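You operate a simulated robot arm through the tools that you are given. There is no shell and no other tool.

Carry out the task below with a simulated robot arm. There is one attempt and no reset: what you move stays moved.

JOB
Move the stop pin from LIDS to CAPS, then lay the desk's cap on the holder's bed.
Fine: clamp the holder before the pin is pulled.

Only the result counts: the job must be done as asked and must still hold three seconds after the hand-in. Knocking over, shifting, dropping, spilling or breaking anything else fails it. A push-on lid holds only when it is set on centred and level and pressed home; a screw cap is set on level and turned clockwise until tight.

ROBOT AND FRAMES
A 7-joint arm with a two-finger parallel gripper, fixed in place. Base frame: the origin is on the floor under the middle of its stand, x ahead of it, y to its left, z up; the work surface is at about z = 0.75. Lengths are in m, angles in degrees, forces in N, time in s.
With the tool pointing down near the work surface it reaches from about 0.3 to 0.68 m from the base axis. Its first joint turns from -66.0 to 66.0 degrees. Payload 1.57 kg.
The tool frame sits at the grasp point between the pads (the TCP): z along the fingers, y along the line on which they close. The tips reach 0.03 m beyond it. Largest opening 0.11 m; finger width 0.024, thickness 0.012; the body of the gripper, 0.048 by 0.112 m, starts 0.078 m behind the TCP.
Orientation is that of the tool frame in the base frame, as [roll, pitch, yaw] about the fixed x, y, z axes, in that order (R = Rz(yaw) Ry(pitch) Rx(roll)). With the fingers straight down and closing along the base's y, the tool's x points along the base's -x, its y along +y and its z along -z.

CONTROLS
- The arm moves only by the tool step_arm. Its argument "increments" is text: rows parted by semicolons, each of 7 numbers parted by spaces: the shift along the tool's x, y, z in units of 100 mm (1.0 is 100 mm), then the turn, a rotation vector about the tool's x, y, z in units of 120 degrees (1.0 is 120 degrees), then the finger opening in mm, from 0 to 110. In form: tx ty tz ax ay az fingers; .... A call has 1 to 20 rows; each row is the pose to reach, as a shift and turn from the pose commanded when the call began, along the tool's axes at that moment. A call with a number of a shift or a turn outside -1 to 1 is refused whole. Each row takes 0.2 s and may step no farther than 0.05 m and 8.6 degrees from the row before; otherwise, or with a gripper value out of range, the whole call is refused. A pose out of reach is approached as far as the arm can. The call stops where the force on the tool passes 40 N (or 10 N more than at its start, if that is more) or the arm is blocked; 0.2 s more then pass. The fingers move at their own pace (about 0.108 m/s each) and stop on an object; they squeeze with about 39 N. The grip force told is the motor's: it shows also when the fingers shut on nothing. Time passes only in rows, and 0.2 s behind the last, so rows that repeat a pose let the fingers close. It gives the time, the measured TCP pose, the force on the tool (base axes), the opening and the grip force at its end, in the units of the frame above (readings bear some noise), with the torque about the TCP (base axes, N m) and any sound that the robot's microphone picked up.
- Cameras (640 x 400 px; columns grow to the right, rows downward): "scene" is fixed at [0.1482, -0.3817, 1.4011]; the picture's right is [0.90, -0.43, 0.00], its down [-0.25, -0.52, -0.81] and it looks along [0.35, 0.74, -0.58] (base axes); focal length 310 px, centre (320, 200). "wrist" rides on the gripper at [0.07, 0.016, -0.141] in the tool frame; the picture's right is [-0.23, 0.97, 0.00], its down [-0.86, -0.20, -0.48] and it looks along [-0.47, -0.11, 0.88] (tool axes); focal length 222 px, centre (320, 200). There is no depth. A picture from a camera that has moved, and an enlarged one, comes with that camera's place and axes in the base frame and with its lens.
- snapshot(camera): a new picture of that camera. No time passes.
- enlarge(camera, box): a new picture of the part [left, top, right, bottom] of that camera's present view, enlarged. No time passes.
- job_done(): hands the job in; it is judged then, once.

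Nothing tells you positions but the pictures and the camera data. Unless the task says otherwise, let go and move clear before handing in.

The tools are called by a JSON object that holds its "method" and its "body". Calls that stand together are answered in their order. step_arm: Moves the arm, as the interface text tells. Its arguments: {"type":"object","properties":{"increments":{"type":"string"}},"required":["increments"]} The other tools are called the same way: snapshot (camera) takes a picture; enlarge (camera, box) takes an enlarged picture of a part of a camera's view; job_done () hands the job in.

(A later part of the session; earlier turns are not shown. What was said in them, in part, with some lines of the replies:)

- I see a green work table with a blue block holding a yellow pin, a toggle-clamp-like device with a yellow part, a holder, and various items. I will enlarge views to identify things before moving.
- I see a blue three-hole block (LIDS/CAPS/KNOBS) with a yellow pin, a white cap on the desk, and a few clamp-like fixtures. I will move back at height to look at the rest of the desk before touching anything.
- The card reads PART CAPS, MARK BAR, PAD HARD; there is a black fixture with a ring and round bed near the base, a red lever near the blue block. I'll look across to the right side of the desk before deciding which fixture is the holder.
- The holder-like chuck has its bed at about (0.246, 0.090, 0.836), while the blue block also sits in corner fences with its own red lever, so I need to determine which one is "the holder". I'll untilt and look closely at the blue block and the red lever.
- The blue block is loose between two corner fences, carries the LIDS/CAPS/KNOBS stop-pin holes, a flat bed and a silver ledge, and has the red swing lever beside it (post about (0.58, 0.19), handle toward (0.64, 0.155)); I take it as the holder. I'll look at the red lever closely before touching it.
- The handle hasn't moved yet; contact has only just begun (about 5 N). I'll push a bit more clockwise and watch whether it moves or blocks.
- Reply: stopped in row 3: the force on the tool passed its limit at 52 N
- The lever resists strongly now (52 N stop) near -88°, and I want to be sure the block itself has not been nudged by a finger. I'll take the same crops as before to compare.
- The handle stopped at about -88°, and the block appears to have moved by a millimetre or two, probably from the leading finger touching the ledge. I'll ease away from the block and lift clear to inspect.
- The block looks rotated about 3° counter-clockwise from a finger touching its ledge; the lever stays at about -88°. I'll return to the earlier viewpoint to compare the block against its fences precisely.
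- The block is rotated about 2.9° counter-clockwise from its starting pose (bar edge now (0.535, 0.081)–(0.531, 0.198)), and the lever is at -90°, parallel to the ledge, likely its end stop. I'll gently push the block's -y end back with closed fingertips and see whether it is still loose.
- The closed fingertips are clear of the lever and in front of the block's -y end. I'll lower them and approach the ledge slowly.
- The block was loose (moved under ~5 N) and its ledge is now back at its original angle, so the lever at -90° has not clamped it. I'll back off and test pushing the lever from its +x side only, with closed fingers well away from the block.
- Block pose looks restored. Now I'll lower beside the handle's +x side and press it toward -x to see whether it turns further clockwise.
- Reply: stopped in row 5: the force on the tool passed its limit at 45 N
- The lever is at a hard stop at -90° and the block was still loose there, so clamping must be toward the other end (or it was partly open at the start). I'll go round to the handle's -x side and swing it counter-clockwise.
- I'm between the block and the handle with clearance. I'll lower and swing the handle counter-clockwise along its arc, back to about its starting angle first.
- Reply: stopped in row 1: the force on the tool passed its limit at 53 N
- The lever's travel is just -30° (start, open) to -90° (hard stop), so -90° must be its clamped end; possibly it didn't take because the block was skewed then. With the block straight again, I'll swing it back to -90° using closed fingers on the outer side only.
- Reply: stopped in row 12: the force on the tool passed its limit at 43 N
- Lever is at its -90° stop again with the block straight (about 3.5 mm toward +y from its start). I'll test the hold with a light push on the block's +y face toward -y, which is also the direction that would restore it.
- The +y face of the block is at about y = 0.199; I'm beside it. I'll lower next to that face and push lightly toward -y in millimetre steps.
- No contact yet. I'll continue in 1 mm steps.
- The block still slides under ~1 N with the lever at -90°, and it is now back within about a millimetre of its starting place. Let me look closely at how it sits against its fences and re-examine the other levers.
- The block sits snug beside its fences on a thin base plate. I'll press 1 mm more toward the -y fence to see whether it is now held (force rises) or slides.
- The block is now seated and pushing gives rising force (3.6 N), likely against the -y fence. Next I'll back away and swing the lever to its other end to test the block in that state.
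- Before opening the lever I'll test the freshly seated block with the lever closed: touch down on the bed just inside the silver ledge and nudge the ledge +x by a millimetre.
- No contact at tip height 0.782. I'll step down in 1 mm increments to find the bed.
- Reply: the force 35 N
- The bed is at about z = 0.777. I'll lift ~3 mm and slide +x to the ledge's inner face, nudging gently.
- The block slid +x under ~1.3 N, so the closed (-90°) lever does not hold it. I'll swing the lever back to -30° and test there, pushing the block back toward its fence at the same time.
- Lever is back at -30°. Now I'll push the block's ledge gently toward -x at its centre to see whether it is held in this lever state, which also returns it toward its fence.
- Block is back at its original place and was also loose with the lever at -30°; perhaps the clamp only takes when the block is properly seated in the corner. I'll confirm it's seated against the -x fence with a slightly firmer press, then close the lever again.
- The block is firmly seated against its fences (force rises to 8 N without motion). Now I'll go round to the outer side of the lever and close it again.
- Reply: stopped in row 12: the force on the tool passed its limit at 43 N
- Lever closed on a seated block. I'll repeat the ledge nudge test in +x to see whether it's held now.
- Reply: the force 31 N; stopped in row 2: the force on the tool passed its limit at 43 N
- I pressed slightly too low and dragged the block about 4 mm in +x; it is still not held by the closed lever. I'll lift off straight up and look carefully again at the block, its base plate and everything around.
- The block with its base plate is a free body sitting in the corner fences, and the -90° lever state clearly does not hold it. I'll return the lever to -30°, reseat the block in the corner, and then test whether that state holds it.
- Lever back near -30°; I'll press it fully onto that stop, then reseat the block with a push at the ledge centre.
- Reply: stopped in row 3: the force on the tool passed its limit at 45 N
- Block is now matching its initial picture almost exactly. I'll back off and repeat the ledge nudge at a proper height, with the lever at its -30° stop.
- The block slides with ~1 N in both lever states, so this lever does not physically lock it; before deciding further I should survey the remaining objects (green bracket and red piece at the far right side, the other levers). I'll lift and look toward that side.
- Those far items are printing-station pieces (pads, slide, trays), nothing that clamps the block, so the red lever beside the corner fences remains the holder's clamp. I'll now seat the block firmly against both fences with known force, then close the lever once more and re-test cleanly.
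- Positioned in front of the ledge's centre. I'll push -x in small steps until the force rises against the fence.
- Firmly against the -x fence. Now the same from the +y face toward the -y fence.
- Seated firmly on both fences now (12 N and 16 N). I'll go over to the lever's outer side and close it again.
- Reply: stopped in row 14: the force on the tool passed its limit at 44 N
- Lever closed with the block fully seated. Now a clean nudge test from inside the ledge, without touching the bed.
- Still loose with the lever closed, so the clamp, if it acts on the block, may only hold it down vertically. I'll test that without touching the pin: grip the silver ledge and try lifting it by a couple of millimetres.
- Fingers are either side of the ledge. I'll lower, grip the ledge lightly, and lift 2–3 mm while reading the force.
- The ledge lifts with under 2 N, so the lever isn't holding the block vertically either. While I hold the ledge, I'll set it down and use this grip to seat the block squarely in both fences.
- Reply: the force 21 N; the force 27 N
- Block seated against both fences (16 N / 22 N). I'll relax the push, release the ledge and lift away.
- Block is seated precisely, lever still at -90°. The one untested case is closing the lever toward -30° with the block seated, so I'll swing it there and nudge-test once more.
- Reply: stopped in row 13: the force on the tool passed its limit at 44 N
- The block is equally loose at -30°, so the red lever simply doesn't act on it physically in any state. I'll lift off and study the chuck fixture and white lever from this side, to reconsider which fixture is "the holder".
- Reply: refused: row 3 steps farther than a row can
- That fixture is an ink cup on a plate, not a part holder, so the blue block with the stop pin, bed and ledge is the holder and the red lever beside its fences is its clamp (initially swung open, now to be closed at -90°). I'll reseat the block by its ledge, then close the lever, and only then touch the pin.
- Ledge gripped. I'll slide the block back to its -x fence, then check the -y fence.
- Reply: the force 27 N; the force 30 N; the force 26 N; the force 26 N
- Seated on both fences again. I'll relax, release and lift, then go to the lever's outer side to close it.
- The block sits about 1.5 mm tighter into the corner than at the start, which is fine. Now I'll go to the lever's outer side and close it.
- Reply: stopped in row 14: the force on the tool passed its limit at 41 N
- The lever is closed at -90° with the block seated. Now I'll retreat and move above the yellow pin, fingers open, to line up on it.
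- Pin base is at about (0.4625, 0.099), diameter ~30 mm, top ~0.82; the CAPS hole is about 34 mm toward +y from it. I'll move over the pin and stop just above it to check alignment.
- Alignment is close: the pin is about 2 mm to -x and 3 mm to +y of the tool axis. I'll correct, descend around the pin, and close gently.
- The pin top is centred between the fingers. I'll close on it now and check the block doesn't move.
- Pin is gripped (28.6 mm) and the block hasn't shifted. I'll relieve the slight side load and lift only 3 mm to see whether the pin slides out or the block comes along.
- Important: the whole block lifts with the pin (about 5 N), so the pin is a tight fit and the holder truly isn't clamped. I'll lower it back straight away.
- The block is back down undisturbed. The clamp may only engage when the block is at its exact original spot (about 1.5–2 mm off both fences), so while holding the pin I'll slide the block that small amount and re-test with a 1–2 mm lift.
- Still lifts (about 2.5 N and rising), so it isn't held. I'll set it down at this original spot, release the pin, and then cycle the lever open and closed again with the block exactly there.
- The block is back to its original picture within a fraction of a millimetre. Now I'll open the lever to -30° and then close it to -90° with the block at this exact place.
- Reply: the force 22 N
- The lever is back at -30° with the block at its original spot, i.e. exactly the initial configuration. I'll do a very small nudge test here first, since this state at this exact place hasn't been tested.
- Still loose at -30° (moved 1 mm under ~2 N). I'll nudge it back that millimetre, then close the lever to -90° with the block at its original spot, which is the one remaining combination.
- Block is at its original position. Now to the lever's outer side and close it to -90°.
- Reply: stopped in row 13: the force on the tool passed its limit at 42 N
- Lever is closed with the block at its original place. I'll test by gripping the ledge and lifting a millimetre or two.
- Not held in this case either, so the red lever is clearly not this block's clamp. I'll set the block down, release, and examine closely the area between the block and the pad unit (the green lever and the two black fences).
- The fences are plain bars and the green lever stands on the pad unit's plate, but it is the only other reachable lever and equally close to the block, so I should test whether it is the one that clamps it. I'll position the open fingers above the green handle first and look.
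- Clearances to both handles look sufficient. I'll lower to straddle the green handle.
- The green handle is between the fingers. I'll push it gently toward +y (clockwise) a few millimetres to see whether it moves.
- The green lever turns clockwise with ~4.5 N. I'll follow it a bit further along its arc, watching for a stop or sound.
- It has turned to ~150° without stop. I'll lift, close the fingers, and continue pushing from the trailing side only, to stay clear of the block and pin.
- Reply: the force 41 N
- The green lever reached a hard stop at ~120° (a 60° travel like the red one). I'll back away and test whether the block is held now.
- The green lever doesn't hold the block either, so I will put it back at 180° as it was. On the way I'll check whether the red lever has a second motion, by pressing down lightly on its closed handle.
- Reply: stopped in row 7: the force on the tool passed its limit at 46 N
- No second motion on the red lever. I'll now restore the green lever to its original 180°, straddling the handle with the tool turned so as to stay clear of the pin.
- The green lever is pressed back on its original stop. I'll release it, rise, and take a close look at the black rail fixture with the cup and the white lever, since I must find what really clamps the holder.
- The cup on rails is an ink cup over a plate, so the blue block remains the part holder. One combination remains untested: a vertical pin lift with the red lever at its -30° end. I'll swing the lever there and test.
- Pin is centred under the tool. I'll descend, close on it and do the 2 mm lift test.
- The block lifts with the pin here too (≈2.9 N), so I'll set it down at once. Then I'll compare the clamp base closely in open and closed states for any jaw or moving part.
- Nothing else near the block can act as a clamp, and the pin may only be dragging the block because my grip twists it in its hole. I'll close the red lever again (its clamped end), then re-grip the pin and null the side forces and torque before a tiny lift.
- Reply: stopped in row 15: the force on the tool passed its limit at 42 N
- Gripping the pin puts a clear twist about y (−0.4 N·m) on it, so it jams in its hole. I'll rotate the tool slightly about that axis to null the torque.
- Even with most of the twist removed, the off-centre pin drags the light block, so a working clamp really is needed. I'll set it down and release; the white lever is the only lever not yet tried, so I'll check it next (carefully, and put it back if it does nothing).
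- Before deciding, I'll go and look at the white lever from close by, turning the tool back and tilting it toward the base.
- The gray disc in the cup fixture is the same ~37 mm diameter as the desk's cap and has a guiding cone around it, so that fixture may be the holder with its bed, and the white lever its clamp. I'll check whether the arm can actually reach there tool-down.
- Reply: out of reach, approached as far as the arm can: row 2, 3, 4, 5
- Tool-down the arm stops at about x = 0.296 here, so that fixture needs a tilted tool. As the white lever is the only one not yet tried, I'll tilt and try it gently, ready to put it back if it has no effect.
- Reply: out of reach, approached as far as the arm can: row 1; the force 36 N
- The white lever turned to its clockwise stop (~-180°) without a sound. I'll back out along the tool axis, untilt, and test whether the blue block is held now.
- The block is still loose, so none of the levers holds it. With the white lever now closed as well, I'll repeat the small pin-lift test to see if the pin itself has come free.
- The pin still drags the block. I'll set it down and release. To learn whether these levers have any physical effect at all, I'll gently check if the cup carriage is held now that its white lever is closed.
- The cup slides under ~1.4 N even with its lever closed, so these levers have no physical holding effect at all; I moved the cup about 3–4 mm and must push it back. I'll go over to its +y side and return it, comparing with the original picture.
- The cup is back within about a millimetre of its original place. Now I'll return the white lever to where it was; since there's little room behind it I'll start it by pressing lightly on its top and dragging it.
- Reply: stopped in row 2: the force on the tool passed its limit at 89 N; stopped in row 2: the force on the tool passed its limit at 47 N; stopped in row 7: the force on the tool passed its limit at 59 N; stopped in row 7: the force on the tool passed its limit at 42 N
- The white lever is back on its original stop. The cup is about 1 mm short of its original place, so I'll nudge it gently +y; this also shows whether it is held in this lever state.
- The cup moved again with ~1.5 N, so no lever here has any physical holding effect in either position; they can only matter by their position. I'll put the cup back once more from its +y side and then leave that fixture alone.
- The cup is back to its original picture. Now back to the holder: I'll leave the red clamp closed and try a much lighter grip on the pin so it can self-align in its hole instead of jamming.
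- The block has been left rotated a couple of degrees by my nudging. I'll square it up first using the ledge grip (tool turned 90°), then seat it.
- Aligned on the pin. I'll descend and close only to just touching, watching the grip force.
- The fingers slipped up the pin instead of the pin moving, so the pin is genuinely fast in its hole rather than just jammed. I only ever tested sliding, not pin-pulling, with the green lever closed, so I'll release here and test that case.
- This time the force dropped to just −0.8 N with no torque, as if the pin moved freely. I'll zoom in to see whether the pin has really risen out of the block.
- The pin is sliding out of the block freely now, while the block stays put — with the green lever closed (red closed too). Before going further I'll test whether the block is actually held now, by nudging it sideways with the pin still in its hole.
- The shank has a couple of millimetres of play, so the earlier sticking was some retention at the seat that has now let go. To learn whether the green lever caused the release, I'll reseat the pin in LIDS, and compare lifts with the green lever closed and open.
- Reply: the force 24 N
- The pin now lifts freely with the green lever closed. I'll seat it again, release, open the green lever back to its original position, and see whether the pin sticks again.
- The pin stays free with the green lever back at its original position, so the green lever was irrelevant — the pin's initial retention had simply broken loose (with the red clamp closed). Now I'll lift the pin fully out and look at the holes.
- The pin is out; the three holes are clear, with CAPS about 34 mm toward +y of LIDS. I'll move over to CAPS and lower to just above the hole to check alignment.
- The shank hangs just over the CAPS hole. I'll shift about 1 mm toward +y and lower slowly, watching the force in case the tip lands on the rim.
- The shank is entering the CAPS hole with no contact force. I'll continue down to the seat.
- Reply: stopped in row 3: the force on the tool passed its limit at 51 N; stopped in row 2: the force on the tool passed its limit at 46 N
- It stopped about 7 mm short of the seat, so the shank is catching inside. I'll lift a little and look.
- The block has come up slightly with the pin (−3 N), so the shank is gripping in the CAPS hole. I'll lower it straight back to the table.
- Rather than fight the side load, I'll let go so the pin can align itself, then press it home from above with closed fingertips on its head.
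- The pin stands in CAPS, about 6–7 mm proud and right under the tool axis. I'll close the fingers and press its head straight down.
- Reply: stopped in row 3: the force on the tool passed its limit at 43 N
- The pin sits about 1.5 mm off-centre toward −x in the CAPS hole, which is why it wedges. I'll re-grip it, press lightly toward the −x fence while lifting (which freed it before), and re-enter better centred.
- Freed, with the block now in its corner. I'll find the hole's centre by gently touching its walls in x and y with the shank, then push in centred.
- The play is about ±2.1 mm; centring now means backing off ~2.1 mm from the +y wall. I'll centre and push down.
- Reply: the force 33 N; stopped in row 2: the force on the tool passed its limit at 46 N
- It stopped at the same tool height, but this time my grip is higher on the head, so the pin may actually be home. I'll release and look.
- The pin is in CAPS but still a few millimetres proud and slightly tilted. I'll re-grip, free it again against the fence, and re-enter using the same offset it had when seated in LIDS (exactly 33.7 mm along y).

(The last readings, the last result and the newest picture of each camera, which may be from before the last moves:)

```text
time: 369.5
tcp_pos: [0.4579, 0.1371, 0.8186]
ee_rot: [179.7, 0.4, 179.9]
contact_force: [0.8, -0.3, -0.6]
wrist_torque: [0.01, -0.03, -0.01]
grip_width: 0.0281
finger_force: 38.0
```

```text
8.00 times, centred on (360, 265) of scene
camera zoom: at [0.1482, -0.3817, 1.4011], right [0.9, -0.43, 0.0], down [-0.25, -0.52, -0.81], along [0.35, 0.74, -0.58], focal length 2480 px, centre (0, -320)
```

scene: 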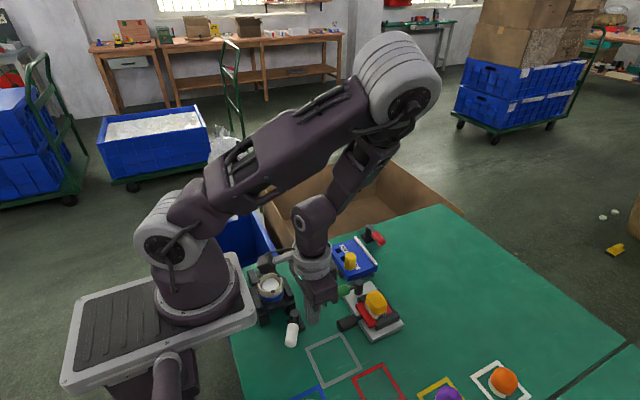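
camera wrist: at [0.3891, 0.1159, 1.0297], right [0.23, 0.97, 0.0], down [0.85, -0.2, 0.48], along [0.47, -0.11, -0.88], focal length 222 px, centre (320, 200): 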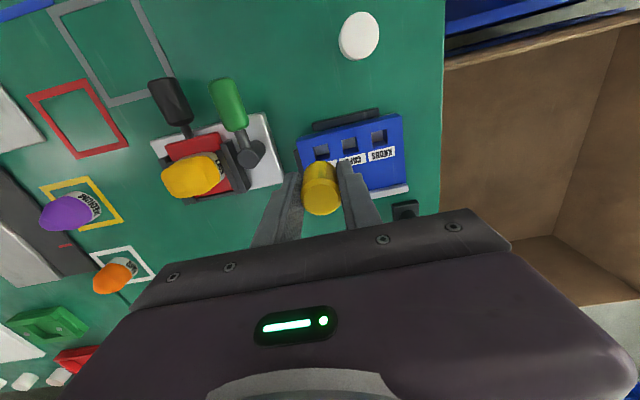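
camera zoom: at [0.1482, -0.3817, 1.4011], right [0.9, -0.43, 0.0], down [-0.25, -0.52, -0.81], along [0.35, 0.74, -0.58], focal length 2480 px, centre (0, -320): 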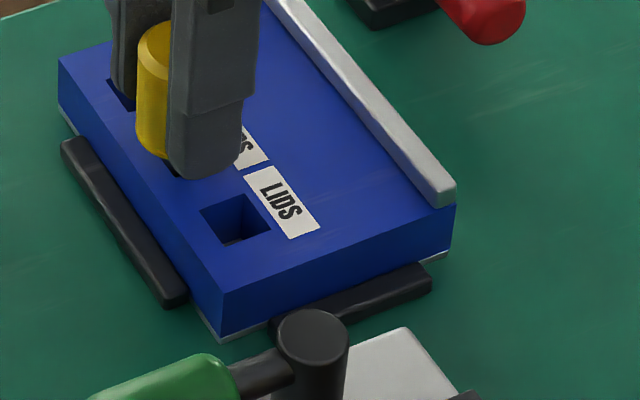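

{"method": "step_arm", "body": {"increments": "0 -0.02 0 0 0 0 24; 0 -0.04 0 0 0 0 24"}}

{"method": "step_arm", "body": {"increments": "0 -0.01 0 0 0 0 24; 0 -0.02 0 0 0 0 24"}}

{"method": "step_arm", "body": {"increments": "0 -0.01 0 0 0 0 24; 0 -0.015 0 0 0 0 24"}}

```text
time: 370.1
tcp_pos: [0.4595, 0.134, 0.8193]
ee_rot: [179.8, 0.5, -179.9]
contact_force: [0.2, 0.1, -0.8]
wrist_torque: [-0.03, -0.01, 0.0]
grip_width: 0.0282
finger_force: 38.4
```

```text
time: 370.7
tcp_pos: [0.4586, 0.1313, 0.8179]
ee_rot: [179.7, 0.5, 179.9]
contact_force: [0.1, 2.1, 0.0]
wrist_torque: [0.15, -0.02, 0.0]
grip_width: 0.0281
finger_force: 38.2
```

```text
time: 371.3
tcp_pos: [0.4585, 0.1316, 0.8196]
ee_rot: [179.6, 0.6, -180.0]
contact_force: [-2.2, 12.5, 1.4]
wrist_torque: [0.54, 0.06, 0.01]
grip_width: 0.0281
finger_force: 38.3
```

{"method": "step_arm", "body": {"increments": "0 0.02 0 0 0 0 24; 0 0.0325 0 0 0 0 24; 0.01 0.0325 0 0 0 0 24; 0.015 0.0325 0 0 0 0 24"}}

{"method": "step_arm", "body": {"increments": "0.005 0 0 0 0 0 24; 0.01 0 0 0 0 0 24"}}

{"method": "step_arm", "body": {"increments": "0.005 0 0 0 0 0 24; 0.01 0 0 0 0 0 24"}}

```text
time: 372.3
tcp_pos: [0.4581, 0.1332, 0.8188]
ee_rot: [179.7, 0.6, 179.9]
contact_force: [4.3, -1.2, -1.4]
wrist_torque: [-0.1, -0.22, 0.02]
grip_width: 0.0284
finger_force: 38.4
```

```text
time: 372.9
tcp_pos: [0.4583, 0.1331, 0.8178]
ee_rot: [179.7, 0.7, 180.0]
contact_force: [9.8, -1.5, 3.0]
wrist_torque: [-0.06, -0.47, -0.01]
grip_width: 0.0282
finger_force: 38.3
```

```text
time: 373.5
tcp_pos: [0.4576, 0.1331, 0.8193]
ee_rot: [179.6, 0.8, -179.9]
contact_force: [17.9, -3.6, 4.3]
wrist_torque: [-0.17, -0.83, -0.01]
grip_width: 0.0282
finger_force: 38.4
```

Now I know the hole's walls with the block in its corner. I'll centre on it and lower in small steps, watching side forces.

{"method": "step_arm", "body": {"increments": "-0.02 0 0 0 0 0 24; -0.0475 0 0 0 0 0 24; -0.0475 0 0 0 0 0 24"}}

{"method": "step_arm", "body": {"increments": "0 0 0.01 0 0 0 24; 0 0 0.02 0 0 0 24; 0 0 0.03 0 0 0 24"}}

{"method": "step_arm", "body": {"increments": "0 0 0.01 0 0 0 24; 0 0 0.015 0 0 0 24"}}

{"method": "step_arm", "body": {"increments": "0 0 0.005 0 0 0 24; 0 0 0.01 0 0 0 24"}}

```text
time: 374.3
tcp_pos: [0.4593, 0.1328, 0.8181]
ee_rot: [179.8, 0.3, 179.9]
contact_force: [0.1, 0.9, 0.1]
wrist_torque: [0.02, 0.01, -0.02]
grip_width: 0.0283
finger_force: 38.2
```

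```text
time: 375.1
tcp_pos: [0.4601, 0.1335, 0.8148]
ee_rot: [179.7, 0.5, -179.9]
contact_force: [0.3, 0.3, -0.4]
wrist_torque: [-0.01, -0.01, 0.02]
grip_width: 0.0283
finger_force: 38.3
```

```text
time: 375.7
tcp_pos: [0.4609, 0.1329, 0.815]
ee_rot: [179.6, 0.5, 179.9]
contact_force: [-1.3, 0.6, 6.6]
wrist_torque: [-0.02, 0.06, 0.03]
grip_width: 0.028
finger_force: 37.8
```

```text
time: 376.3
tcp_pos: [0.4607, 0.1339, 0.8133]
ee_rot: [179.6, 0.6, -180.0]
contact_force: [-2.9, 1.6, 30.6]
wrist_torque: [-0.03, -0.03, 0.17]
grip_width: 0.0285
finger_force: 38.0
```

{"method": "enlarge", "body": {"camera": "scene", "box": [340, 240, 370, 270]}}

{"method": "enlarge", "body": {"camera": "scene", "box": [335, 240, 385, 290]}}

```text
13.33 times, centred on (355, 255) of scene
camera zoom: at [0.1477, -0.3818, 1.4011], right [0.9, -0.43, 0.0], down [-0.25, -0.52, -0.82], along [0.35, 0.74, -0.58], focal length 4134 px, centre (-147, -533)
```

zoom: 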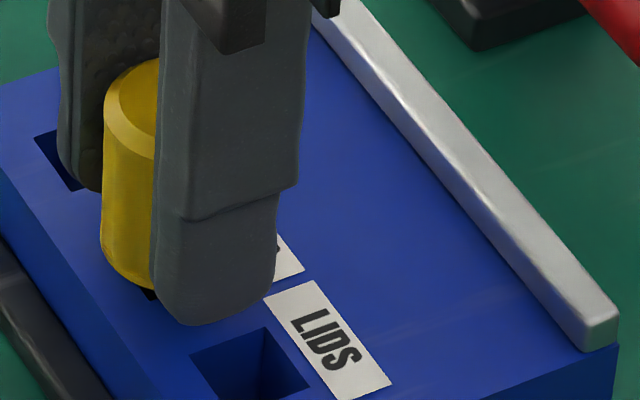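

```text
8.00 times, centred on (360, 265) of scene
camera zoom: at [0.1477, -0.3818, 1.4011], right [0.9, -0.43, 0.0], down [-0.25, -0.52, -0.82], along [0.35, 0.74, -0.58], focal length 2480 px, centre (0, -320)
```

zoom: 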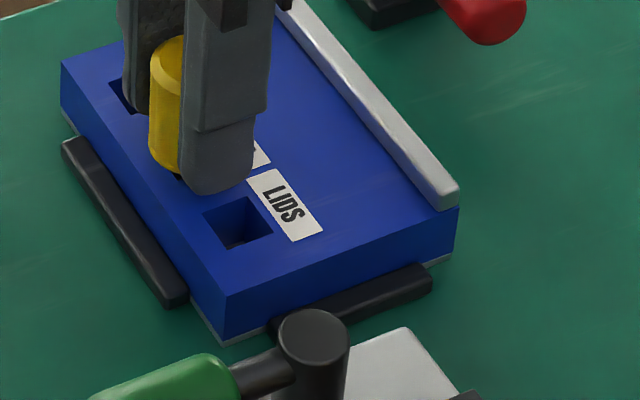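

{"method": "step_arm", "body": {"increments": "0 0 0.003 0 0 0 24; 0 0 0.006 0 0 0 24"}}

{"method": "step_arm", "body": {"increments": "0 0 0.003 0 0 0 24; 0 0 0.006 0 0 0 24"}}

{"method": "step_arm", "body": {"increments": "0 0 0.003 0 0 0 24; 0 0 0.006 0 0 0 24"}}

```text
time: 376.9
tcp_pos: [0.4605, 0.1336, 0.8131]
ee_rot: [179.7, 0.7, 179.9]
contact_force: [0.5, 3.0, 31.3]
wrist_torque: [0.06, -0.16, 0.17]
grip_width: 0.0284
finger_force: 38.6
```

```text
time: 377.5
tcp_pos: [0.4616, 0.1326, 0.8112]
ee_rot: [179.7, 0.5, 179.9]
contact_force: [2.4, 4.3, 30.3]
wrist_torque: [0.09, -0.18, 0.19]
grip_width: 0.0281
finger_force: 37.8
```

```text
time: 378.1
tcp_pos: [0.4605, 0.1339, 0.8117]
ee_rot: [179.7, 0.6, 180.0]
contact_force: [1.2, 4.9, 31.4]
wrist_torque: [0.07, -0.17, 0.16]
grip_width: 0.0281
finger_force: 37.9
```

{"method": "enlarge", "body": {"camera": "scene", "box": [340, 240, 370, 270]}}

{"method": "enlarge", "body": {"camera": "wrist", "box": [220, 80, 420, 230]}}

```text
13.33 times, centred on (355, 255) of scene
camera zoom: at [0.1478, -0.3818, 1.4012], right [0.9, -0.43, 0.0], down [-0.25, -0.52, -0.81], along [0.35, 0.74, -0.58], focal length 4134 px, centre (-147, -533)
```

zoom: 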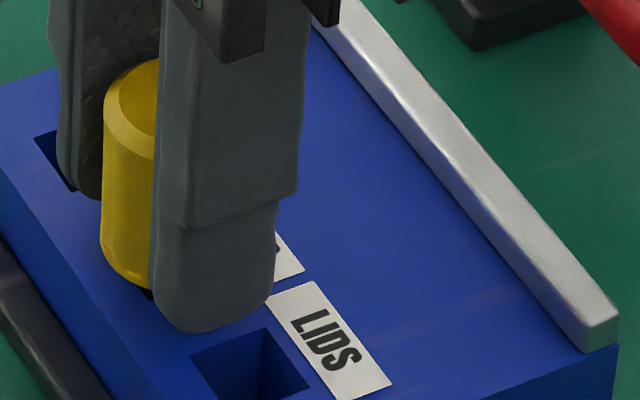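

```text
2.67 times, centred on (320, 155) of wrist
camera zoom: at [0.3892, 0.1495, 0.9515], right [0.23, 0.97, 0.01], down [0.85, -0.2, 0.49], along [0.47, -0.1, -0.87], focal length 592 px, centre (320, 320)
```

zoom: 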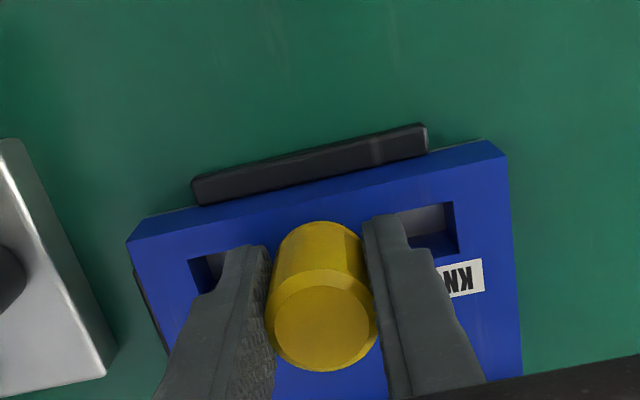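

The pin stops a few millimetres high here too, though the force is purely vertical. I'll lift a little, shift toward −x/−y (where it sat in LIDS) and try again gently.

{"method": "step_arm", "body": {"increments": "0 0 -0.03 0 0 0 24; 0 0 -0.06 0 0 0 24; 0.012 -0.012 -0.06 0 0 0 24; 0.012 -0.012 -0.06 0 0 0 24"}}

{"method": "step_arm", "body": {"increments": "0 0 0.02 0 0 0 24; 0 0 0.035 0 0 0 24; 0 0 0.045 0 0 0 24"}}

{"method": "step_arm", "body": {"increments": "0 0 0.01 0 0 0 24; 0 0 0.015 0 0 0 24"}}

{"method": "enlarge", "body": {"camera": "scene", "box": [335, 240, 385, 290]}}

```text
time: 379.1
tcp_pos: [0.4596, 0.1309, 0.8174]
ee_rot: [179.7, 0.5, -179.9]
contact_force: [0.1, 0.5, -0.5]
wrist_torque: [0.0, 0.0, 0.04]
grip_width: 0.0281
finger_force: 38.9
```

```text
time: 379.9
tcp_pos: [0.4599, 0.1336, 0.8135]
ee_rot: [179.8, 0.6, 180.0]
contact_force: [0.1, -0.4, -0.2]
wrist_torque: [0.01, 0.0, -0.02]
grip_width: 0.0281
finger_force: 38.3
```

```text
time: 380.5
tcp_pos: [0.4585, 0.132, 0.8114]
ee_rot: [179.7, 0.5, 180.0]
contact_force: [-0.3, -0.3, 3.1]
wrist_torque: [0.03, 0.03, 0.02]
grip_width: 0.0283
finger_force: 38.4
```

```text
8.00 times, centred on (360, 265) of scene
camera zoom: at [0.1482, -0.3817, 1.4011], right [0.9, -0.43, 0.0], down [-0.25, -0.52, -0.81], along [0.35, 0.74, -0.58], focal length 2480 px, centre (0, -320)
```

zoom: 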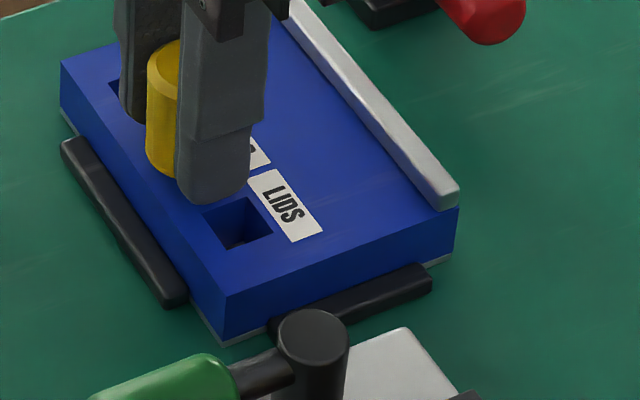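

Lower now, with only 3 N at the same command. I'll press a little further.

{"method": "step_arm", "body": {"increments": "0 0 0.006 0 0 0 24; 0 0 0.012 0 0 0 24"}}

{"method": "enlarge", "body": {"camera": "scene", "box": [340, 240, 370, 270]}}

```text
time: 381.1
tcp_pos: [0.46, 0.1318, 0.8099]
ee_rot: [179.5, 0.6, -179.9]
contact_force: [-7.8, 5.2, 30.1]
wrist_torque: [-0.01, 0.02, 0.17]
grip_width: 0.0285
finger_force: 38.4
```

```text
13.33 times, centred on (355, 255) of scene
camera zoom: at [0.1476, -0.3817, 1.4012], right [0.9, -0.43, 0.0], down [-0.25, -0.52, -0.82], along [0.35, 0.74, -0.58], focal length 4134 px, centre (-147, -533)
```

zoom: 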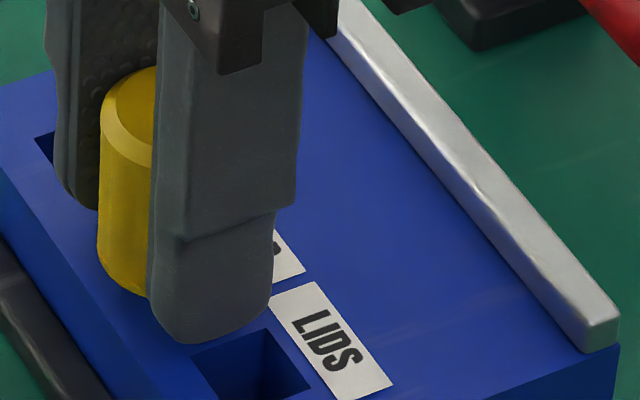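

No gap is visible under the head now and the load is flat, so the pin looks home in CAPS. I'll release it and check.

{"method": "step_arm", "body": {"increments": "0 0 -0.01 0 0 0 24; 0 0 -0.012 0 0 0 32; 0 0 -0.012 0 0 0 45; 0 0 -0.012 0 0 0 60; 0 0 -0.4 0 0 0 60; 0 0 -0.8 0 0 0 60; 0 0 -1.0 0 0 0 60"}}

{"method": "enlarge", "body": {"camera": "scene", "box": [340, 240, 370, 270]}}

{"method": "enlarge", "body": {"camera": "scene", "box": [320, 210, 410, 290]}}

{"method": "enlarge", "body": {"camera": "wrist", "box": [270, 90, 390, 200]}}

```text
time: 382.7
tcp_pos: [0.4608, 0.1311, 0.9099]
ee_rot: [179.7, 0.5, -179.8]
contact_force: [-0.4, 0.0, -0.3]
wrist_torque: [0.02, -0.03, 0.01]
grip_width: 0.06
finger_force: 0.1
```

```text
13.33 times, centred on (355, 255) of scene
camera zoom: at [0.1482, -0.3817, 1.4011], right [0.9, -0.43, 0.0], down [-0.25, -0.52, -0.81], along [0.35, 0.74, -0.58], focal length 4134 px, centre (-147, -533)
```

zoom: 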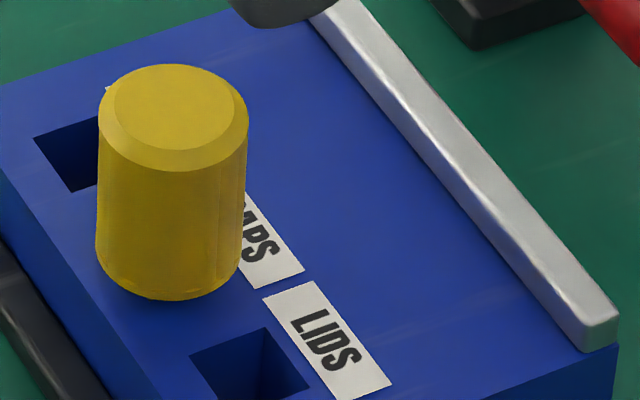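

```text
5.00 times, centred on (365, 250) of scene
camera zoom: at [0.1482, -0.3817, 1.4011], right [0.9, -0.43, 0.0], down [-0.25, -0.52, -0.81], along [0.35, 0.74, -0.58], focal length 1550 px, centre (95, -50)
```

zoom: 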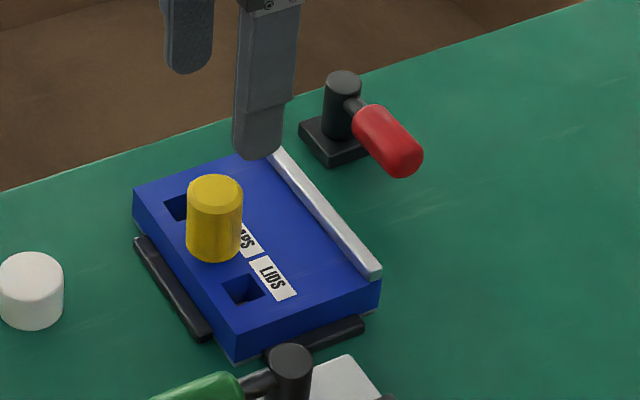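

```text
3.64 times, centred on (330, 145) of wrist
camera zoom: at [0.3887, 0.1466, 1.0505], right [0.23, 0.97, 0.01], down [0.85, -0.2, 0.49], along [0.47, -0.1, -0.87], focal length 808 px, centre (284, 400)
```

zoom: 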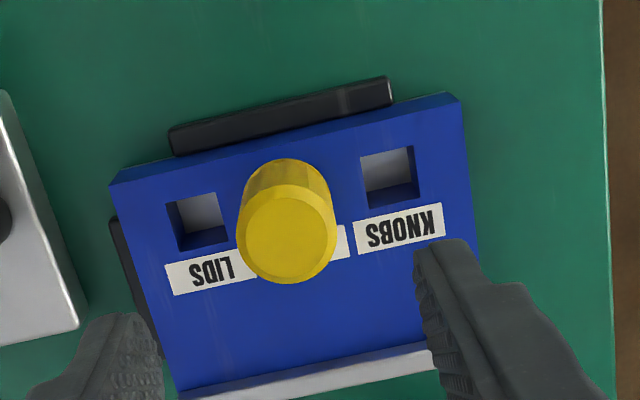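

The stop pin is fully seated and upright in CAPS. Next is the desk's cap at about (0.364, 0.158): I'll move over it and look.

{"method": "step_arm", "body": {"increments": "0.3 0.1 0 0 0 0 70; 0.65 0.2 0 0 0 0 70; 0.97 0.27 0 0 0 0 70; 0.97 0.27 0.2 0 0 0 70; 0.97 0.27 0.2 0 0 0 70"}}

{"method": "snapshot", "body": {"camera": "wrist"}}

{"method": "enlarge", "body": {"camera": "wrist", "box": [240, 80, 420, 220]}}

```text
time: 383.9
tcp_pos: [0.3617, 0.1567, 0.8887]
ee_rot: [179.7, 0.5, -180.0]
contact_force: [1.2, -0.1, -0.4]
wrist_torque: [0.01, 0.04, -0.01]
grip_width: 0.0698
finger_force: 0.1
```

```text
taken
camera wrist: at [0.2897, 0.1736, 1.0287], right [0.23, 0.97, 0.01], down [0.85, -0.2, 0.49], along [0.47, -0.1, -0.87], focal length 222 px, centre (320, 200)
```

wrist: 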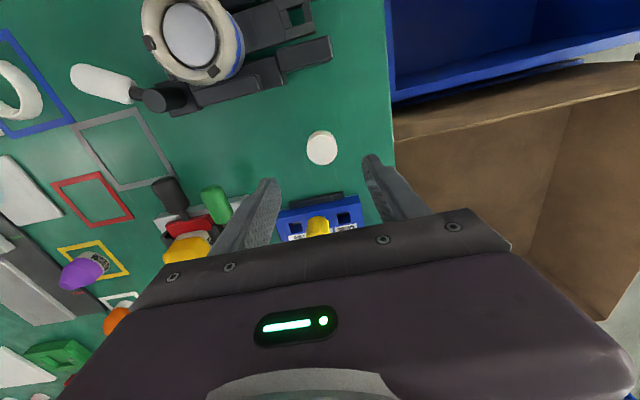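

```text
2.86 times, centred on (330, 150) of wrist
camera zoom: at [0.2897, 0.1736, 1.0287], right [0.23, 0.97, 0.01], down [0.85, -0.2, 0.49], along [0.47, -0.1, -0.87], focal length 635 px, centre (291, 343)
```

zoom: 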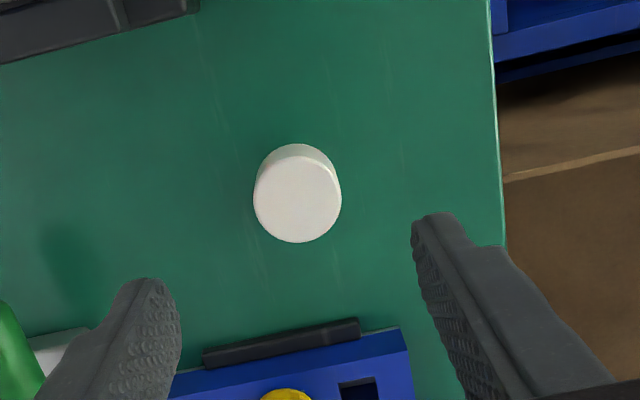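

{"method": "step_arm", "body": {"increments": "0 0.01 0.3 0 0 0 70; 0 0.02 0.6 0 0 0 70; 0 0.02 0.6 0 0 0 70"}}

{"method": "enlarge", "body": {"camera": "wrist", "box": [240, 80, 420, 220]}}

{"method": "enlarge", "body": {"camera": "scene", "box": [260, 230, 360, 310]}}

```text
time: 384.7
tcp_pos: [0.3623, 0.1593, 0.8282]
ee_rot: [179.7, 0.7, 180.0]
contact_force: [-0.7, -0.2, 0.3]
wrist_torque: [0.02, 0.04, -0.01]
grip_width: 0.0702
finger_force: 0.1
```

```text
2.86 times, centred on (330, 150) of wrist
camera zoom: at [0.2914, 0.1754, 0.9685], right [0.23, 0.97, 0.01], down [0.85, -0.2, 0.49], along [0.47, -0.1, -0.87], focal length 635 px, centre (291, 343)
```

zoom: 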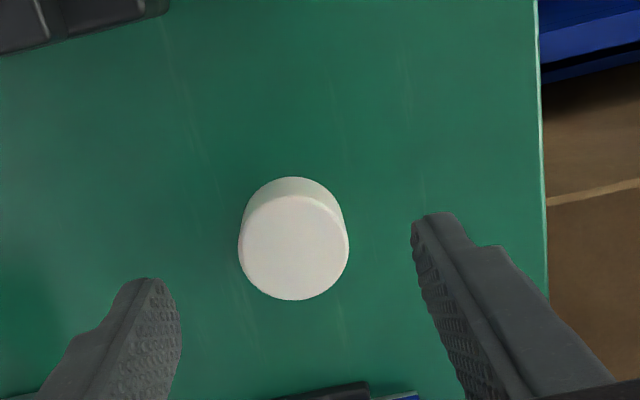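

```text
5.00 times, centred on (310, 270) of scene
camera zoom: at [0.1482, -0.3817, 1.4011], right [0.9, -0.43, 0.0], down [-0.25, -0.52, -0.81], along [0.35, 0.74, -0.58], focal length 1550 px, centre (370, -150)
```

zoom: 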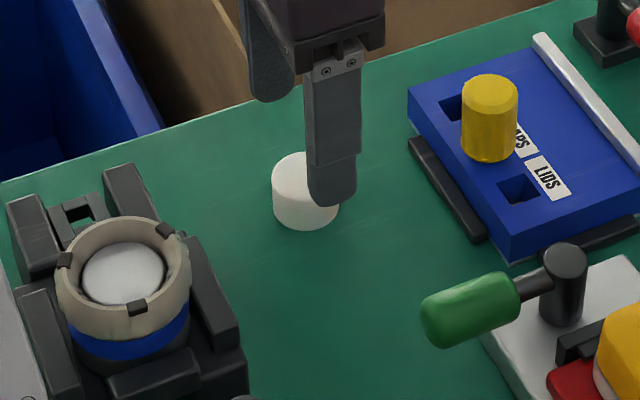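

The cap is centred between the fingers. I'll lower around it and grip it.

{"method": "step_arm", "body": {"increments": "0 0 0.2 0 0.003 0 70; 0 0 0.38 0 0.005 0 70; 0 0 0.44 0 0.005 0 60; 0 0 0.44 0 0.005 0 45; 0 0 0.44 0 0.005 0 36; 0 0 0.44 0 0.005 0 30; 0 0 0.44 0 0.005 0 30"}}

{"method": "enlarge", "body": {"camera": "wrist", "box": [240, 80, 420, 220]}}

```text
time: 386.3
tcp_pos: [0.3635, 0.16, 0.7858]
ee_rot: [179.7, -0.1, 179.9]
contact_force: [-0.3, -0.6, 0.0]
wrist_torque: [0.0, -0.02, -0.05]
grip_width: 0.032
finger_force: 1.4
```

```text
2.86 times, centred on (330, 150) of wrist
camera zoom: at [0.2931, 0.1763, 0.9266], right [0.23, 0.97, 0.01], down [0.86, -0.2, 0.48], along [0.47, -0.1, -0.88], focal length 635 px, centre (291, 343)
```

zoom: 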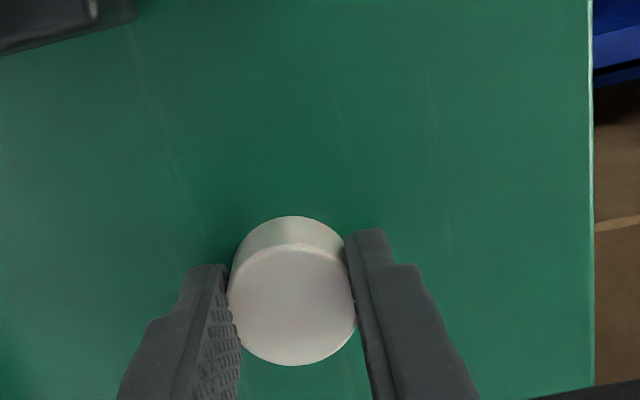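

{"method": "step_arm", "body": {"increments": "0 0 0 0 0 0 26; 0 0 0 0 0 0 24; 0 0 0 0 0 0 22; 0 0 0 0 0 0 22"}}

{"method": "step_arm", "body": {"increments": "0 0 -0.1 0 0 0 22; 0 0 -0.2 0 0 0 22; 0 0 -0.2 0 0 0 22"}}

{"method": "enlarge", "body": {"camera": "scene", "box": [270, 230, 350, 300]}}

{"method": "enlarge", "body": {"camera": "wrist", "box": [240, 80, 420, 220]}}

```text
time: 387.3
tcp_pos: [0.3621, 0.1606, 0.7859]
ee_rot: [179.7, 0.0, -179.9]
contact_force: [0.1, -1.3, 1.9]
wrist_torque: [-0.07, 0.01, -0.01]
grip_width: 0.0306
finger_force: 39.3
```

```text
time: 388.1
tcp_pos: [0.3638, 0.1594, 0.8065]
ee_rot: [179.7, -0.1, 180.0]
contact_force: [-0.7, -0.8, -0.7]
wrist_torque: [0.05, 0.02, 0.01]
grip_width: 0.0304
finger_force: 39.4
```

```text
5.71 times, centred on (310, 265) of scene
camera zoom: at [0.1482, -0.3817, 1.4011], right [0.9, -0.43, 0.0], down [-0.25, -0.52, -0.81], along [0.35, 0.74, -0.58], focal length 1772 px, centre (377, -171)
```

zoom: 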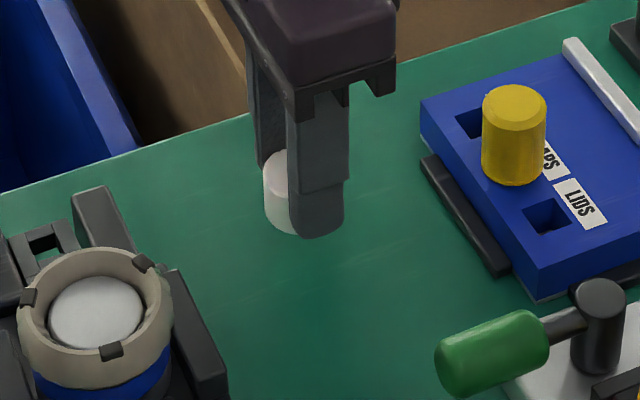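

```text
2.86 times, centred on (330, 150) of wrist
camera zoom: at [0.2931, 0.1761, 0.9468], right [0.23, 0.97, 0.0], down [0.86, -0.2, 0.48], along [0.47, -0.1, -0.88], focal length 635 px, centre (291, 343)
```

zoom: 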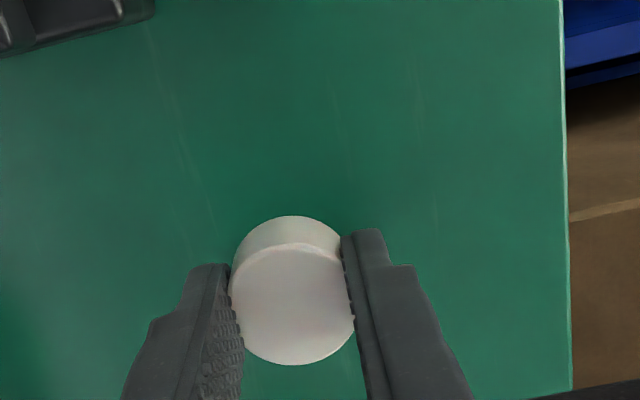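

Cap is held (about 32 mm across) and lifted. I'll carry it over to the bed, between the pin and the ledge.

{"method": "step_arm", "body": {"increments": "0 0 -0.4 0 0 0 22; 0 0 -0.85 0 0 0 22; -0.35 -0.05 -0.85 0 0 0 22; -0.7 -0.15 -0.85 0 0 0 22; -1.0 -0.2 -0.85 0 0 0 22; -1.0 -0.2 -0.85 0 0 0 22"}}

{"method": "step_arm", "body": {"increments": "-0.2 -0.03 0 0 0 0 22; -0.365 -0.055 0 0 0 0 22; -0.365 -0.055 0.25 0 0 0 22; -0.365 -0.055 0.5 0 0 0 22; -0.365 -0.055 0.5 0 0 0 22"}}

{"method": "enlarge", "body": {"camera": "wrist", "box": [220, 60, 440, 220]}}

{"method": "enlarge", "body": {"camera": "scene", "box": [320, 210, 410, 290]}}

```text
time: 389.5
tcp_pos: [0.464, 0.1396, 0.8904]
ee_rot: [179.6, -0.2, 180.0]
contact_force: [0.7, 0.0, -0.5]
wrist_torque: [0.02, 0.02, -0.04]
grip_width: 0.0304
finger_force: 38.4
```

```text
time: 390.7
tcp_pos: [0.4992, 0.1336, 0.8409]
ee_rot: [179.8, -0.1, -180.0]
contact_force: [0.2, 0.1, 0.1]
wrist_torque: [-0.03, -0.01, -0.04]
grip_width: 0.0305
finger_force: 38.9
```

```text
2.50 times, centred on (330, 140) of wrist
camera zoom: at [0.4287, 0.1504, 0.9816], right [0.23, 0.97, 0.01], down [0.86, -0.2, 0.48], along [0.46, -0.1, -0.88], focal length 555 px, centre (295, 350)
```

zoom: 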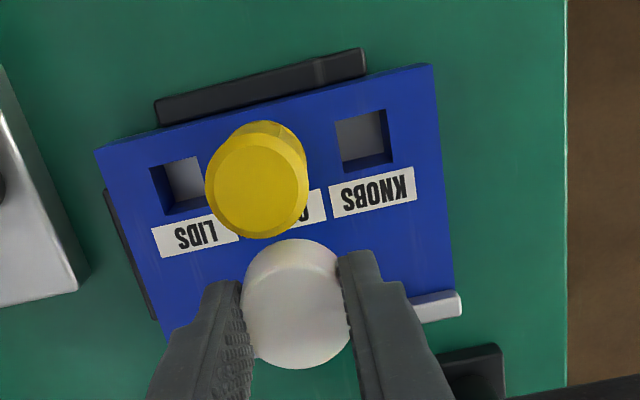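

```text
5.00 times, centred on (365, 250) of scene
camera zoom: at [0.1482, -0.3817, 1.4011], right [0.9, -0.43, 0.0], down [-0.25, -0.52, -0.81], along [0.35, 0.74, -0.58], focal length 1550 px, centre (95, -50)
```

zoom: 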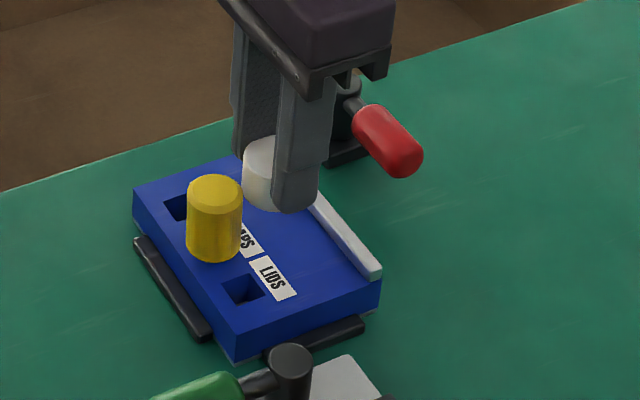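

The cap is over the bed with clearance to both the pin and the ledge. I'll lower it gently until it touches.

{"method": "step_arm", "body": {"increments": "-0.01 0 0.1 0 0 0 22; -0.01 0 0.2 0 0 0 22; -0.01 0 0.25 0 0 0 22; -0.01 0 0.265 0 0 0 22"}}

{"method": "step_arm", "body": {"increments": "0 0 0.008 0 0 0 22; 0 0 0.015 0 0 0 22"}}

{"method": "enlarge", "body": {"camera": "scene", "box": [320, 210, 410, 290]}}

```text
time: 391.7
tcp_pos: [0.5, 0.1335, 0.815]
ee_rot: [179.7, 0.0, 179.9]
contact_force: [0.2, 0.3, -1.1]
wrist_torque: [0.0, 0.01, 0.03]
grip_width: 0.0305
finger_force: 38.8
```

```text
time: 392.3
tcp_pos: [0.501, 0.1364, 0.8137]
ee_rot: [179.7, -0.1, 179.9]
contact_force: [0.5, -0.3, -0.3]
wrist_torque: [0.03, -0.02, 0.03]
grip_width: 0.0306
finger_force: 39.3
```

```text
5.00 times, centred on (365, 250) of scene
camera zoom: at [0.1482, -0.3817, 1.4011], right [0.9, -0.43, 0.0], down [-0.25, -0.52, -0.81], along [0.35, 0.74, -0.58], focal length 1550 px, centre (95, -50)
```

zoom: 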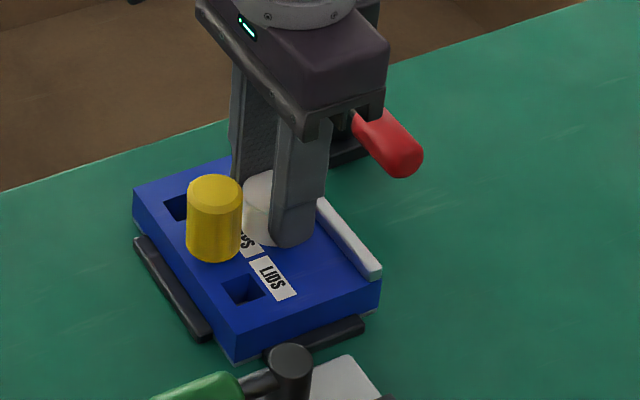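

{"method": "step_arm", "body": {"increments": "0 0 0.005 0 0 0 22; 0 0 0.01 0 0 0 22"}}

{"method": "step_arm", "body": {"increments": "0 0 0.005 0 0 0 22; 0 0 0.01 0 0 0 22"}}

```text
time: 392.9
tcp_pos: [0.5006, 0.1347, 0.8127]
ee_rot: [179.5, 0.0, 180.0]
contact_force: [-1.9, 3.5, 11.7]
wrist_torque: [0.13, 0.05, 0.01]
grip_width: 0.0306
finger_force: 39.1
```

```text
time: 393.5
tcp_pos: [0.5001, 0.1345, 0.8104]
ee_rot: [179.6, -0.1, -180.0]
contact_force: [0.3, 3.5, 13.2]
wrist_torque: [0.12, -0.01, -0.01]
grip_width: 0.0304
finger_force: 39.0
```

The cap is resting on the bed (12 N). I'll ease off, open the fingers evenly and lift away.

{"method": "step_arm", "body": {"increments": "0 0 -0.006 0 0 0 22; 0 0 -0.008 0 0 0 30; 0 0 -0.008 0 0 0 36; 0 0 -0.008 0 0 0 48; 0 0 -0.008 0 0 0 60; 0 0 -0.008 0 0 0 60"}}

{"method": "step_arm", "body": {"increments": "0 0 -0.15 0 0 0 60; 0 0 -0.4 0 0 0 60; 0 0 -0.8 0 0 0 60; 0 0 -1.0 0 0 0 60"}}

{"method": "enlarge", "body": {"camera": "scene", "box": [320, 210, 410, 290]}}

{"method": "enlarge", "body": {"camera": "wrist", "box": [220, 60, 440, 220]}}

```text
time: 394.9
tcp_pos: [0.5013, 0.1361, 0.8093]
ee_rot: [179.6, -0.1, 180.0]
contact_force: [-0.4, -0.1, -0.5]
wrist_torque: [0.0, -0.06, 0.01]
grip_width: 0.06
finger_force: 0.0
```

```text
time: 395.9
tcp_pos: [0.4981, 0.1334, 0.9116]
ee_rot: [179.6, -0.1, 180.0]
contact_force: [-0.4, -0.3, -0.2]
wrist_torque: [-0.01, -0.02, 0.02]
grip_width: 0.0603
finger_force: 0.0
```

```text
5.00 times, centred on (365, 250) of scene
camera zoom: at [0.1482, -0.3817, 1.4011], right [0.9, -0.43, 0.0], down [-0.25, -0.52, -0.81], along [0.35, 0.74, -0.58], focal length 1550 px, centre (95, -50)
```

zoom: 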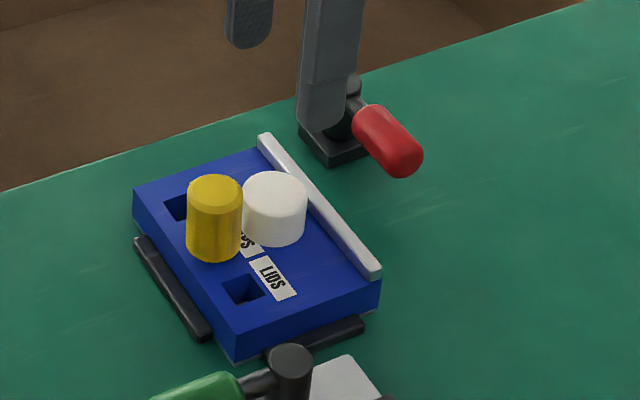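

```text
2.50 times, centred on (330, 140) of wrist
camera zoom: at [0.4283, 0.1502, 1.0524], right [0.23, 0.97, 0.0], down [0.86, -0.2, 0.48], along [0.46, -0.1, -0.88], focal length 555 px, centre (295, 350)
```

zoom: 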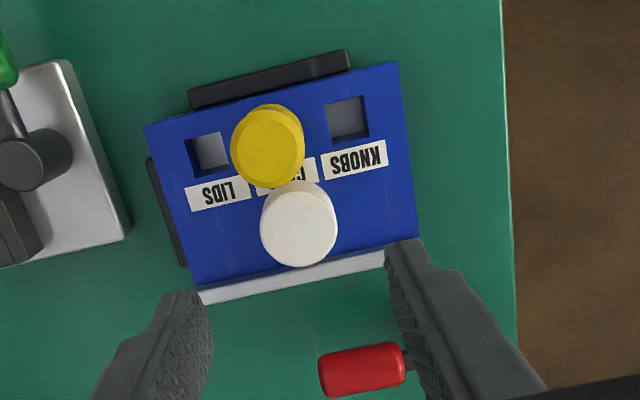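

The cap lies flat on the bed between the stop pin and the ledge. I'll move the arm clear and check everything else once more.

{"method": "step_arm", "body": {"increments": "0.2 -0.3 -0.3 0 0 0 60; 0.4 -0.6 -0.6 0 0 0 60; 0.5 -0.9 -0.9 0 0 0 60; 0.5 -1.0 -1.0 0 0 0 60; 0.5 -1.0 -1.0 0 0 0 60"}}

{"method": "snapshot", "body": {"camera": "scene"}}

{"method": "enlarge", "body": {"camera": "scene", "box": [240, 255, 310, 305]}}

{"method": "enlarge", "body": {"camera": "scene", "box": [220, 220, 440, 360]}}

{"method": "snapshot", "body": {"camera": "wrist"}}

```text
time: 397.1
tcp_pos: [0.4469, 0.033, 1.0106]
ee_rot: [179.7, -0.1, -180.0]
contact_force: [0.4, -0.4, 0.6]
wrist_torque: [0.02, 0.01, 0.03]
grip_width: 0.0598
finger_force: 0.1
```

```text
taken
```

scene: 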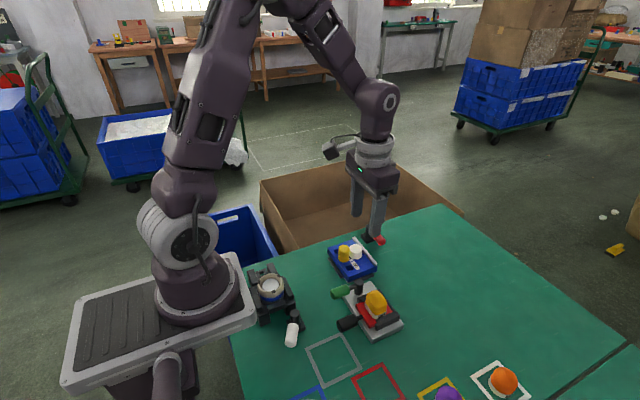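

```text
8.00 times, centred on (275, 280) of scene
camera zoom: at [0.1482, -0.3817, 1.4011], right [0.9, -0.43, 0.0], down [-0.25, -0.52, -0.81], along [0.35, 0.74, -0.58], focal length 2480 px, centre (680, -440)
```

zoom: 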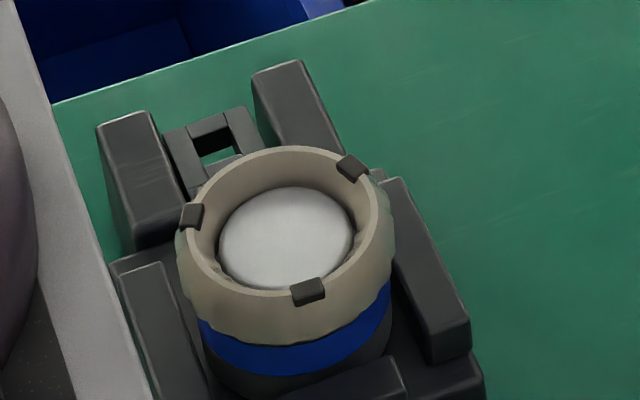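

```text
2.86 times, centred on (330, 290) of scene
camera zoom: at [0.1482, -0.3817, 1.4011], right [0.9, -0.43, 0.0], down [-0.25, -0.52, -0.81], along [0.35, 0.74, -0.58], focal length 886 px, centre (291, -57)
```

zoom: 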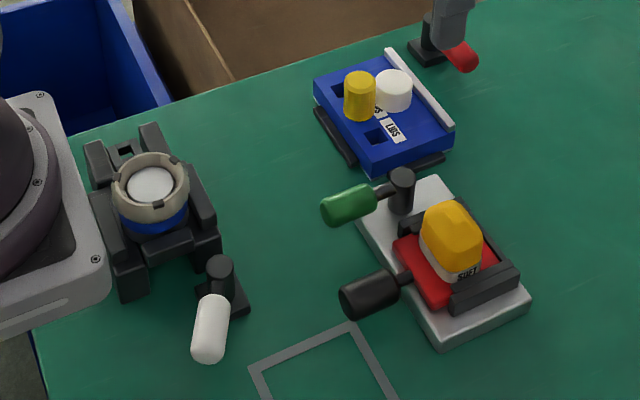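

```text
taken
camera wrist: at [0.378, 0.0492, 1.1508], right [0.23, 0.97, 0.01], down [0.86, -0.2, 0.48], along [0.47, -0.1, -0.88], focal length 222 px, centre (320, 200)
```

wrist: 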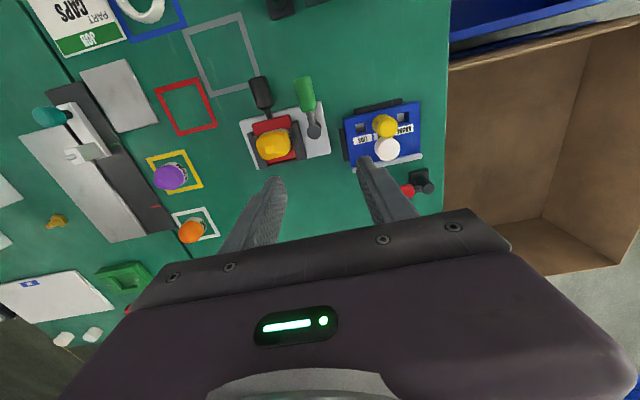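

Everything looks in place; I'd like to compare the cup fixture with its very first picture, so I'll return to that viewpoint.

{"method": "step_arm", "body": {"increments": "0.3 0 -0.1 0 0 0 110; 0.6 0.05 -0.3 0 0 0 110; 0.9 0.09 -0.43 0 0 0 110; 1.0 0.09 -0.43 0 0 0 110; 1.0 0.09 -0.43 0 0 0 110"}}

{"method": "step_arm", "body": {"increments": "0.1 0 0 0.0025 0 0 110; 0.205 0 0 0.0025 0 0 110; 0.205 0 0 0.0025 0 0 110"}}

{"method": "enlarge", "body": {"camera": "wrist", "box": [250, 10, 420, 120]}}

{"method": "enlarge", "body": {"camera": "wrist", "box": [250, 110, 430, 230]}}

```text
time: 398.3
tcp_pos: [0.3488, 0.0418, 1.0524]
ee_rot: [179.6, 0.0, 180.0]
contact_force: [0.2, 0.1, 0.7]
wrist_torque: [0.01, 0.01, 0.0]
grip_width: 0.1099
finger_force: 0.0
```

```text
time: 399.1
tcp_pos: [0.3291, 0.0423, 1.0536]
ee_rot: [180.0, 0.0, 179.9]
contact_force: [-0.1, -0.6, 0.1]
wrist_torque: [0.0, -0.06, -0.02]
grip_width: 0.1096
finger_force: 0.1
```

```text
3.64 times, centred on (335, 65) of wrist
camera zoom: at [0.2592, 0.0594, 1.1946], right [0.23, 0.97, 0.0], down [0.86, -0.2, 0.48], along [0.47, -0.11, -0.88], focal length 808 px, centre (266, 691)
```

zoom: 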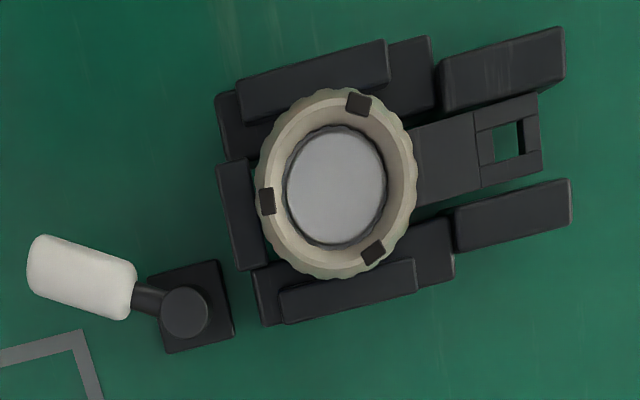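

```text
3.33 times, centred on (340, 170) of wrist
camera zoom: at [0.2592, 0.0594, 1.1946], right [0.23, 0.97, 0.0], down [0.86, -0.2, 0.48], along [0.47, -0.11, -0.88], focal length 740 px, centre (253, 300)
```

zoom: 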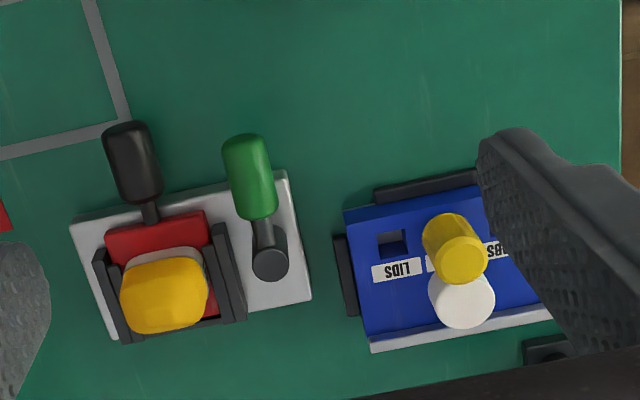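

The cup fixture, white lever, green lever and pad unit all match their first pictures to within about a millimetre. The red clamp is closed, the stop pin stands in CAPS, and the cap lies on the bed, so I'm handing in the job with the arm clear.

{"method": "job_done", "body": {}}

```text
The job is handed in.
```

I handed the job in with the stop pin seated in CAPS and the desk's cap lying flat on the bed. I could not confirm that the clamp actually holds the holder.

- **Holder:** I took the blue block with the LIDS, CAPS and KNOBS holes to be "the holder", and the red lever beside it as its clamp. The desk does not label either.
- **Clamp:** I moved the red lever to its clockwise stop before the pin came out and left it there. The block still slid under about 1–2 N, and in every early try it lifted together with the pin. I tried the green and white levers too, and neither held it.
- **Pin:** It came free while I pressed the block against the fence behind it. I lifted it clear of LIDS and, after several tries, pressed it home in CAPS. It stands upright with no gap under its head.
- **Cap:** It lies on the bed between the pin and the silver ledge, clear of both.

I also disturbed some things along the way:

- **Block moved:** I nudged the holder several times. It now sits about 1.5 mm further into the corner of its fences than at the start.
- **Cup shifted:** The round cup fixture near the base moved about 4 mm twice. I pushed it back to within about a millimetre, and it may be turned by a degree or two.
- **Levers turned:** The green and white levers were each turned fully and then returned to their original stops.
- **Heavy presses:** One press on the white lever's handle peaked at 89 N and one on its fixture at 59 N. I saw no damage.
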